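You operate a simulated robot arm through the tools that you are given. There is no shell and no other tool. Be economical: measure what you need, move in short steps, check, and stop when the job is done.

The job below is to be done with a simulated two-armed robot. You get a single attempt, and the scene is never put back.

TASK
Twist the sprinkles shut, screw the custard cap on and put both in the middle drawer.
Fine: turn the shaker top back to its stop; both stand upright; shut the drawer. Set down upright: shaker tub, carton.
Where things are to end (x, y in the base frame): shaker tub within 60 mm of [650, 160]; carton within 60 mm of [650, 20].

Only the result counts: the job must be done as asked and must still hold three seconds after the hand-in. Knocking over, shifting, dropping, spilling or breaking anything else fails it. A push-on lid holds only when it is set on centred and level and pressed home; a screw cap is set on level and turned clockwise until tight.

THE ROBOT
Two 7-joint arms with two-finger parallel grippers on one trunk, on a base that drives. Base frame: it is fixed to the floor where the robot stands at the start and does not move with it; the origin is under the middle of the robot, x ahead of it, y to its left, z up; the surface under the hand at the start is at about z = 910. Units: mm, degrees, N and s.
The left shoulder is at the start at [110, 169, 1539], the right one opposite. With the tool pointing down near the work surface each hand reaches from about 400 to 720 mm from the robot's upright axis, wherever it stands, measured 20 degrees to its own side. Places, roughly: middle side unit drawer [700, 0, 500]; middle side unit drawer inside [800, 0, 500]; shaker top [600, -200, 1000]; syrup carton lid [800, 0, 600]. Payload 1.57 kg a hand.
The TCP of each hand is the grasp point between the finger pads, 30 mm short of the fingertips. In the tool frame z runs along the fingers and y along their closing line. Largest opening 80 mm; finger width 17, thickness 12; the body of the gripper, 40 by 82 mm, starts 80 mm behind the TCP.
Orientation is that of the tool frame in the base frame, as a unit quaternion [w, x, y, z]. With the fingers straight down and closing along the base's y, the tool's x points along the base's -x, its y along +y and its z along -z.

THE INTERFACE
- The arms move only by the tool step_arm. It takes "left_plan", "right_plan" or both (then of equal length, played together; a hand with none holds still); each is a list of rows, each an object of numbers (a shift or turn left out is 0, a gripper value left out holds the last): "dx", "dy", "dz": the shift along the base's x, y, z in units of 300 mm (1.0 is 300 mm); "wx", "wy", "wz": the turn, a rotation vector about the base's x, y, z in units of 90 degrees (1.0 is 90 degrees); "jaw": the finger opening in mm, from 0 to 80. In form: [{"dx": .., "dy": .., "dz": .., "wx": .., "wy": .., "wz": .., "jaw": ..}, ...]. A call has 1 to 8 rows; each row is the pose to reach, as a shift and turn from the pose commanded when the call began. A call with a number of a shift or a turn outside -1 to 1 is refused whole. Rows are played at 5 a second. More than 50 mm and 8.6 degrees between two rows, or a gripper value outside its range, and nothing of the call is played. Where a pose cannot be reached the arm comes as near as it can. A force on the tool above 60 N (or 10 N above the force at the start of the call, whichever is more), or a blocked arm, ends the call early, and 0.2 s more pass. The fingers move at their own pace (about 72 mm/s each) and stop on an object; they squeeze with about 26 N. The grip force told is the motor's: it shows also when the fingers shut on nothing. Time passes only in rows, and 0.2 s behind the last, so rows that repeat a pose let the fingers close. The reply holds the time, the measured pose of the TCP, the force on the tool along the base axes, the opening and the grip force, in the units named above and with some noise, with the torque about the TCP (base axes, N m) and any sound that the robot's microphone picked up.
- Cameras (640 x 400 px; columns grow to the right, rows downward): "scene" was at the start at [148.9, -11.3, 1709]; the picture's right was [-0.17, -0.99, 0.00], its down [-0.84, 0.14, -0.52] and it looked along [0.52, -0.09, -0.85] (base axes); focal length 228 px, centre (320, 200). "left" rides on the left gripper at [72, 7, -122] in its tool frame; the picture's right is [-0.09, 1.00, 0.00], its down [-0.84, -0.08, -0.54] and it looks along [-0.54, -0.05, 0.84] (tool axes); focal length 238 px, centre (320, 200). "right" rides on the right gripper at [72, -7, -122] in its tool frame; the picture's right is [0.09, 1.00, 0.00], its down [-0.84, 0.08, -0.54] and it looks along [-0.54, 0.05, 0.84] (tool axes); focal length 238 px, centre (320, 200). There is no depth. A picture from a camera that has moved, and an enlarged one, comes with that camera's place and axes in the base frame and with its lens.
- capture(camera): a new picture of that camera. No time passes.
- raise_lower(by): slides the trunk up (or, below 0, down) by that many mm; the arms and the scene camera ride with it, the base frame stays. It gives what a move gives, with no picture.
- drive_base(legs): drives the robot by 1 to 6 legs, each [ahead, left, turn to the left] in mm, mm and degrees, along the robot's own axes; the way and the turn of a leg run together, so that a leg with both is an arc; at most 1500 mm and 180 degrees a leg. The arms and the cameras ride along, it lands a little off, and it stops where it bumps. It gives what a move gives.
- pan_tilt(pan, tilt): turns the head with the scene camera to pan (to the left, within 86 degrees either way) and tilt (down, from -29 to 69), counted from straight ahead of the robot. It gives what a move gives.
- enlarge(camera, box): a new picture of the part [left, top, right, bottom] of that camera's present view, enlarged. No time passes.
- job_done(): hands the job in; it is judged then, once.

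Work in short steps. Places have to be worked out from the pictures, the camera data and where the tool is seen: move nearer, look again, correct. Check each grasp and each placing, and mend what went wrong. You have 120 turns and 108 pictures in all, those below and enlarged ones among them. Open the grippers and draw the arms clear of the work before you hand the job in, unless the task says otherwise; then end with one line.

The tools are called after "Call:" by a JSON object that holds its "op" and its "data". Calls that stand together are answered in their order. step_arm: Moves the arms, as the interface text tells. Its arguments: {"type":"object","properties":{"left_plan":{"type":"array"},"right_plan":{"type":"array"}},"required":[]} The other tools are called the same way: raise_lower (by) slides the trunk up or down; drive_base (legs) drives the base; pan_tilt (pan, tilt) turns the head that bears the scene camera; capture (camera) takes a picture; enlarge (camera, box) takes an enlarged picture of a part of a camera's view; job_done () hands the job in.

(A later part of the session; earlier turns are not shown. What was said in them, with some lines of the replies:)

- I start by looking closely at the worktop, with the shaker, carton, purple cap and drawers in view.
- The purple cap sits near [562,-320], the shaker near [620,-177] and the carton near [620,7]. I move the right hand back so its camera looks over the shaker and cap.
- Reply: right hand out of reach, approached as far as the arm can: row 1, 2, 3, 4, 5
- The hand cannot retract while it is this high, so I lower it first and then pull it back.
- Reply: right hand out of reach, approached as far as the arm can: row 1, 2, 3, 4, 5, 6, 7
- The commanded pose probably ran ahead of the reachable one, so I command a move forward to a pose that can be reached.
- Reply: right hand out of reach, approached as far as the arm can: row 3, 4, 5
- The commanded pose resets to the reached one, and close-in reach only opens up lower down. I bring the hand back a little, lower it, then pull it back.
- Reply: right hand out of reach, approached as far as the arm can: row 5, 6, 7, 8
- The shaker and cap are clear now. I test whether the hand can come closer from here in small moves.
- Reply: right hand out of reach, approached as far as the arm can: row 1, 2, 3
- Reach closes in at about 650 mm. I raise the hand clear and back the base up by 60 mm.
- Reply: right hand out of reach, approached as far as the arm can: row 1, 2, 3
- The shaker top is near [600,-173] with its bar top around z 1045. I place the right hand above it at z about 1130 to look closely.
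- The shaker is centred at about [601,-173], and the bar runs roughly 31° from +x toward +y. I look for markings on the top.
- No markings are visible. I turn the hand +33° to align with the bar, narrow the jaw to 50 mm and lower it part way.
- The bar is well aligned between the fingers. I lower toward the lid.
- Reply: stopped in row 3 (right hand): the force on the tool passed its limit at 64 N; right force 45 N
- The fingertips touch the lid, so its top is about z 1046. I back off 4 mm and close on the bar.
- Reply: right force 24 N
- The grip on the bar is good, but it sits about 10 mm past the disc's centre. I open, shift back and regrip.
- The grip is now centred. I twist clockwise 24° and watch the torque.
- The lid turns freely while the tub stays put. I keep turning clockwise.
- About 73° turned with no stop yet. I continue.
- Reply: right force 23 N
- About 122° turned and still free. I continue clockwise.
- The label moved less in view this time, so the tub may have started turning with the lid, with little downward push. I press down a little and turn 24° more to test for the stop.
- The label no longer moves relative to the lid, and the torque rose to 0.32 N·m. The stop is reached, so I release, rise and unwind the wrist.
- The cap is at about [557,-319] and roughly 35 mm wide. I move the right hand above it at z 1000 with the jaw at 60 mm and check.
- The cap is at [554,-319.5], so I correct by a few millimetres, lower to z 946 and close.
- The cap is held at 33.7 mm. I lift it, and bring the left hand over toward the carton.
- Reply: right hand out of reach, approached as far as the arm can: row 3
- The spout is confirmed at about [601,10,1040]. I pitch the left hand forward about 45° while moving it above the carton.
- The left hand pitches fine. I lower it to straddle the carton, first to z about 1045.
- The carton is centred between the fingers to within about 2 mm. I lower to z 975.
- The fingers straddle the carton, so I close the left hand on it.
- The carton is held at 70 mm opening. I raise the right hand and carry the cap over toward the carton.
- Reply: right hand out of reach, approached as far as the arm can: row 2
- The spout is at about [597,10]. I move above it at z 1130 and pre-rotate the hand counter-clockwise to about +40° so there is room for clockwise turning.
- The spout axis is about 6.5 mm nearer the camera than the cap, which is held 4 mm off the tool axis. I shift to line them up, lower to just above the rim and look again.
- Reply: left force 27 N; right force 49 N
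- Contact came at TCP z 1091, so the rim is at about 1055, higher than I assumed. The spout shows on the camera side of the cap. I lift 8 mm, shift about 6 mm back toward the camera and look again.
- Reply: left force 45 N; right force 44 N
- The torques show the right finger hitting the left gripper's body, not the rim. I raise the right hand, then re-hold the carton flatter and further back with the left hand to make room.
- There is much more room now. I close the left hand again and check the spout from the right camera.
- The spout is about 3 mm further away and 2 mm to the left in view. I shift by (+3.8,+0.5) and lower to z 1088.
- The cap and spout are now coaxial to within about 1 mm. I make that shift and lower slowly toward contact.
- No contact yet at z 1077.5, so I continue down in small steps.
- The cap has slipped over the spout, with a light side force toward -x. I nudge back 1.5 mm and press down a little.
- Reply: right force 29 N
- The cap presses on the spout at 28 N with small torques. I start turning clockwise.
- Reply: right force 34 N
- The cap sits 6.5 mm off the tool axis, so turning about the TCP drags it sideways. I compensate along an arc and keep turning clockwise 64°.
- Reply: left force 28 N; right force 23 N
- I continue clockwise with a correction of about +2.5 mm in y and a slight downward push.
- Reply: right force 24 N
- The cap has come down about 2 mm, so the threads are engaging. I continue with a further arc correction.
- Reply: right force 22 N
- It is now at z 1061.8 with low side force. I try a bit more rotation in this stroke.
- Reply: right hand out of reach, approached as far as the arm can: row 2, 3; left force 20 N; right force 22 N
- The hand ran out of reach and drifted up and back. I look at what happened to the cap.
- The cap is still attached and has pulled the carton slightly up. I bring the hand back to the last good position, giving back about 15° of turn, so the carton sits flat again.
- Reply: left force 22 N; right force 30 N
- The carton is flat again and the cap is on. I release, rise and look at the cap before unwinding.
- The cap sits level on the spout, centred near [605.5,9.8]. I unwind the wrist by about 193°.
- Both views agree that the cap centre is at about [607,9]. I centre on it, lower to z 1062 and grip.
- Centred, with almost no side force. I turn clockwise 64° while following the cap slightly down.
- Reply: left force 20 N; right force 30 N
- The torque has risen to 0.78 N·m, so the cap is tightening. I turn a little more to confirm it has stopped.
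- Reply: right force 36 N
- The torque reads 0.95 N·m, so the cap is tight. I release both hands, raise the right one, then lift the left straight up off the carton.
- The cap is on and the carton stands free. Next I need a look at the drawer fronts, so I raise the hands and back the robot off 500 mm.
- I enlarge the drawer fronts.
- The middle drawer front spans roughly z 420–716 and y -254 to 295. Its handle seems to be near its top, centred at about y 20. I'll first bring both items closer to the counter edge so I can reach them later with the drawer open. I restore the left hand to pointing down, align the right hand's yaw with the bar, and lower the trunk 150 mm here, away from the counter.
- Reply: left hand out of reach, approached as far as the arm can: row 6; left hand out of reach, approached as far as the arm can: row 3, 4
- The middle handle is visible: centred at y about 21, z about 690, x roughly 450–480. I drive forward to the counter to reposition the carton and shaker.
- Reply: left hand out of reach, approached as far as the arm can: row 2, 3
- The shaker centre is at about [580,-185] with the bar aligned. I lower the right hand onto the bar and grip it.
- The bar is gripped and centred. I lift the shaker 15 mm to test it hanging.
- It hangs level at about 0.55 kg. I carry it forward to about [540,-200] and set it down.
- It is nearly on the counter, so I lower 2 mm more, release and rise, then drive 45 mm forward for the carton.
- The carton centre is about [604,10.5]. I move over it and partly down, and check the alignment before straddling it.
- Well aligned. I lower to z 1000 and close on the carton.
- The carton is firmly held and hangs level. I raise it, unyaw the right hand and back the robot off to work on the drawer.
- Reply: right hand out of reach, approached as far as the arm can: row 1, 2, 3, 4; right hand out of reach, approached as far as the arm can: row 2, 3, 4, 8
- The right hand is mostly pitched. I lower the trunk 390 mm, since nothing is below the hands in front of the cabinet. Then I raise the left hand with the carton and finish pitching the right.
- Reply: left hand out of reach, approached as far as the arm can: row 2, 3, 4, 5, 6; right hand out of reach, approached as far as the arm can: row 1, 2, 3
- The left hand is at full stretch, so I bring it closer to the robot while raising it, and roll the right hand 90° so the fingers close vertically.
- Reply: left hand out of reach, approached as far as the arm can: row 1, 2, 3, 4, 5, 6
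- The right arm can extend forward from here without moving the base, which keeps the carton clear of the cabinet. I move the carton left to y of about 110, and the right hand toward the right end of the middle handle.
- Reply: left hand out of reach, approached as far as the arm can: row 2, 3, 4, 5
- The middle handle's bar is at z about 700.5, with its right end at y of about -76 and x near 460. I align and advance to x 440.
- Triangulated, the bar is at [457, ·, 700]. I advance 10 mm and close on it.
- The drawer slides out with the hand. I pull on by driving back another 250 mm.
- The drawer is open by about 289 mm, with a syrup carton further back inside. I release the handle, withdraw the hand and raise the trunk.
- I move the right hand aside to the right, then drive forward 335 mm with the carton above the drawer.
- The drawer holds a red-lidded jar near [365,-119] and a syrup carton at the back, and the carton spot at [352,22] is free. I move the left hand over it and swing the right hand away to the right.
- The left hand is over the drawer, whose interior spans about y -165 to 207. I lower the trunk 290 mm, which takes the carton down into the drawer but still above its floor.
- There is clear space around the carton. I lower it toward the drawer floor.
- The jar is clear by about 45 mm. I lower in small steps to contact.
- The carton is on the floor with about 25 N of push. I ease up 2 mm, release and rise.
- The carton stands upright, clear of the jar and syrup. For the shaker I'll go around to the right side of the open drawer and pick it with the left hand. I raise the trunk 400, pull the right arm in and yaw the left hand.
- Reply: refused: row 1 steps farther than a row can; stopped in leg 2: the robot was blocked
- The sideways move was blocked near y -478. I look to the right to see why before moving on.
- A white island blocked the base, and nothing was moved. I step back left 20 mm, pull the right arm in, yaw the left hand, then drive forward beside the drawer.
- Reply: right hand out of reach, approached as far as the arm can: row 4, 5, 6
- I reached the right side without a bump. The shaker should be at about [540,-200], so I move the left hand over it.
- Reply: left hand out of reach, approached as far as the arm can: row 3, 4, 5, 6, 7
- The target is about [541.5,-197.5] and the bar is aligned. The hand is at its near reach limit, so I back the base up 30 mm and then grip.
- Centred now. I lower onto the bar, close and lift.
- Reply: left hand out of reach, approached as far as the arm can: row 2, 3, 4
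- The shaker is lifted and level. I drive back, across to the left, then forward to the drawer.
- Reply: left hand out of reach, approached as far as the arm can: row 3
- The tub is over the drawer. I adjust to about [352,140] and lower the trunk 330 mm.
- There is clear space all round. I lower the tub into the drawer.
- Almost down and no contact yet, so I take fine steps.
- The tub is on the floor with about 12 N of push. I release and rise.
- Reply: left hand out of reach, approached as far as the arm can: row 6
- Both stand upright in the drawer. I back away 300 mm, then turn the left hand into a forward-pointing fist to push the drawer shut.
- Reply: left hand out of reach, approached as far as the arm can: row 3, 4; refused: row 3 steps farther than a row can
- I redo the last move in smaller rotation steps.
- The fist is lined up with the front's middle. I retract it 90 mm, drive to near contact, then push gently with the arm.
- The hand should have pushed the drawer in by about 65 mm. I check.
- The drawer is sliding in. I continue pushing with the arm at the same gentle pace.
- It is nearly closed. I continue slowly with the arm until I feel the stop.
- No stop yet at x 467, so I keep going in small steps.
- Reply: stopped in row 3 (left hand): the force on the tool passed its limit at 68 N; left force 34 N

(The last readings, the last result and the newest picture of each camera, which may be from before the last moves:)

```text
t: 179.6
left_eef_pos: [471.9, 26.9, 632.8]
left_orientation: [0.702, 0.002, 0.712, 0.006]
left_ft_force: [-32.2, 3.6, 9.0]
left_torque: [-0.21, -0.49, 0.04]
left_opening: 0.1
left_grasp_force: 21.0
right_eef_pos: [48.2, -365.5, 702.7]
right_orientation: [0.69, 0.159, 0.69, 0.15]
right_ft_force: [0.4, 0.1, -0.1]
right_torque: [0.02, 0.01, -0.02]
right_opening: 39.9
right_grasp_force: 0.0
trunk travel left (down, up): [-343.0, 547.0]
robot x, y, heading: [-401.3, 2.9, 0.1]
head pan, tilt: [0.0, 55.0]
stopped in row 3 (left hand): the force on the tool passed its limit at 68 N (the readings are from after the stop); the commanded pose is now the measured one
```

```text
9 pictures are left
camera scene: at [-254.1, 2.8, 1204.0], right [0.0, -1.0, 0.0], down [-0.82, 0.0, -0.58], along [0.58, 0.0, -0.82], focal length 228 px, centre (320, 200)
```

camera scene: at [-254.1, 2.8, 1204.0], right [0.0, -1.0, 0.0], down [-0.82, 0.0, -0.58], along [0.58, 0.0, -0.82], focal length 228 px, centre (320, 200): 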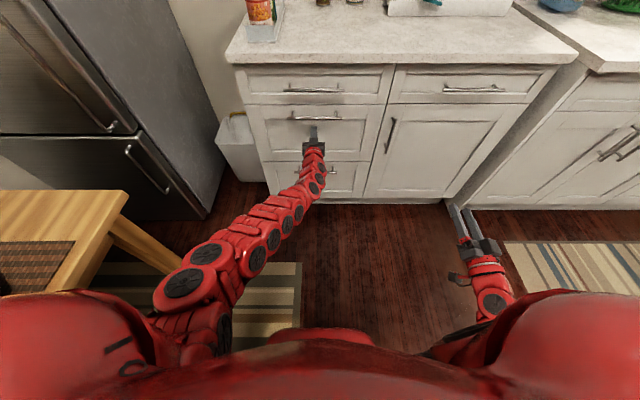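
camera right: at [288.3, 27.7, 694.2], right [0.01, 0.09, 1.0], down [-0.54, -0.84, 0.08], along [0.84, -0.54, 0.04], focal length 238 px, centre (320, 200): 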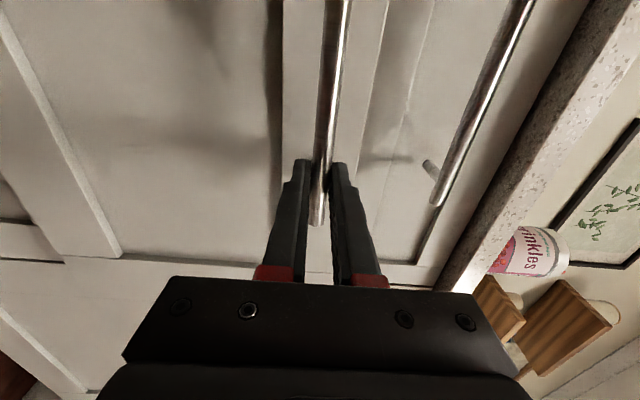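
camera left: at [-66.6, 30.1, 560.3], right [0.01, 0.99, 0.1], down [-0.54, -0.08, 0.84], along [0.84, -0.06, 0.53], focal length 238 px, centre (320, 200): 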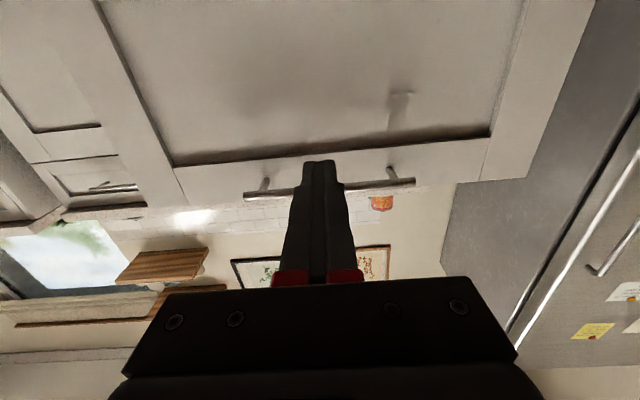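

The firm stop shows the drawer is shut. I withdraw the left hand, open the grippers, back off and check.

Call:
{"op": "step_arm", "data": {"left_plan": [{"dx": -0.1}, {"dx": -0.25}, {"dx": -0.4, "jaw": 60}, {"dx": -0.4, "jaw": 60}]}}

Call:
{"op": "drive_base", "data": {"legs": [[-150, 0, 0]]}}

Call:
{"op": "enlarge", "data": {"camera": "scene", "box": [200, 0, 480, 220]}}

```text
t: 180.6
left_eef_pos: [368.3, 20.7, 617.6]
left_orientation: [0.701, 0.004, 0.713, 0.006]
left_ft_force: [0.1, -1.1, 0.2]
left_torque: [0.02, -0.03, -0.05]
left_opening: 59.8
left_grasp_force: 0.0
left hand out of reach, approached as far as the arm can: row 3, 4
right_eef_pos: [50.9, -365.9, 700.7]
right_orientation: [0.689, 0.16, 0.691, 0.15]
right_ft_force: [-1.0, 0.4, 0.3]
right_torque: [0.02, -0.01, 0.04]
right_opening: 39.9
right_grasp_force: 0.2
trunk travel left (down, up): [-343.0, 547.0]
robot x, y, heading: [-403.3, 3.0, 0.0]
head pan, tilt: [0.0, 55.0]
```

```text
t: 182.0
left_eef_pos: [217.5, 21.1, 618.6]
left_orientation: [0.701, 0.003, 0.713, 0.006]
left_ft_force: [0.4, 0.1, 0.8]
left_torque: [0.02, 0.03, -0.02]
left_opening: 60.0
left_grasp_force: 0.0
right_eef_pos: [-99.5, -366.0, 700.0]
right_orientation: [0.69, 0.159, 0.69, 0.149]
right_ft_force: [0.5, -0.3, 0.5]
right_torque: [-0.02, 0.01, 0.03]
right_opening: 39.9
right_grasp_force: 0.1
trunk travel left (down, up): [-343.0, 547.0]
robot x, y, heading: [-552.0, 0.7, 0.1]
head pan, tilt: [0.0, 55.0]
```

```text
1.82 times, centred on (340, 110) of scene
camera zoom: at [-400.1, 2.2, 1203.3], right [0.0, -1.0, 0.0], down [-0.82, 0.0, -0.57], along [0.57, 0.0, -0.82], focal length 414 px, centre (284, 364)
```

zoom: 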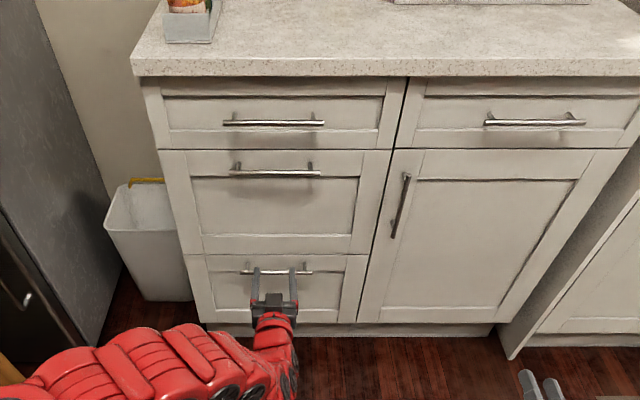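

The drawer is flush and shut, with both arms clear and both grippers open. I hand the job in.

Call:
{"op": "job_done", "data": {}}

```text
The job is handed in.
```

I twisted the sprinkles shaker shut to its stop, screwed the custard cap tight, and put both in the middle drawer, which is now closed. Both were standing upright, and within 25 mm of their target spots by the arm's readings, when I last saw inside. I couldn't see in after shutting it.
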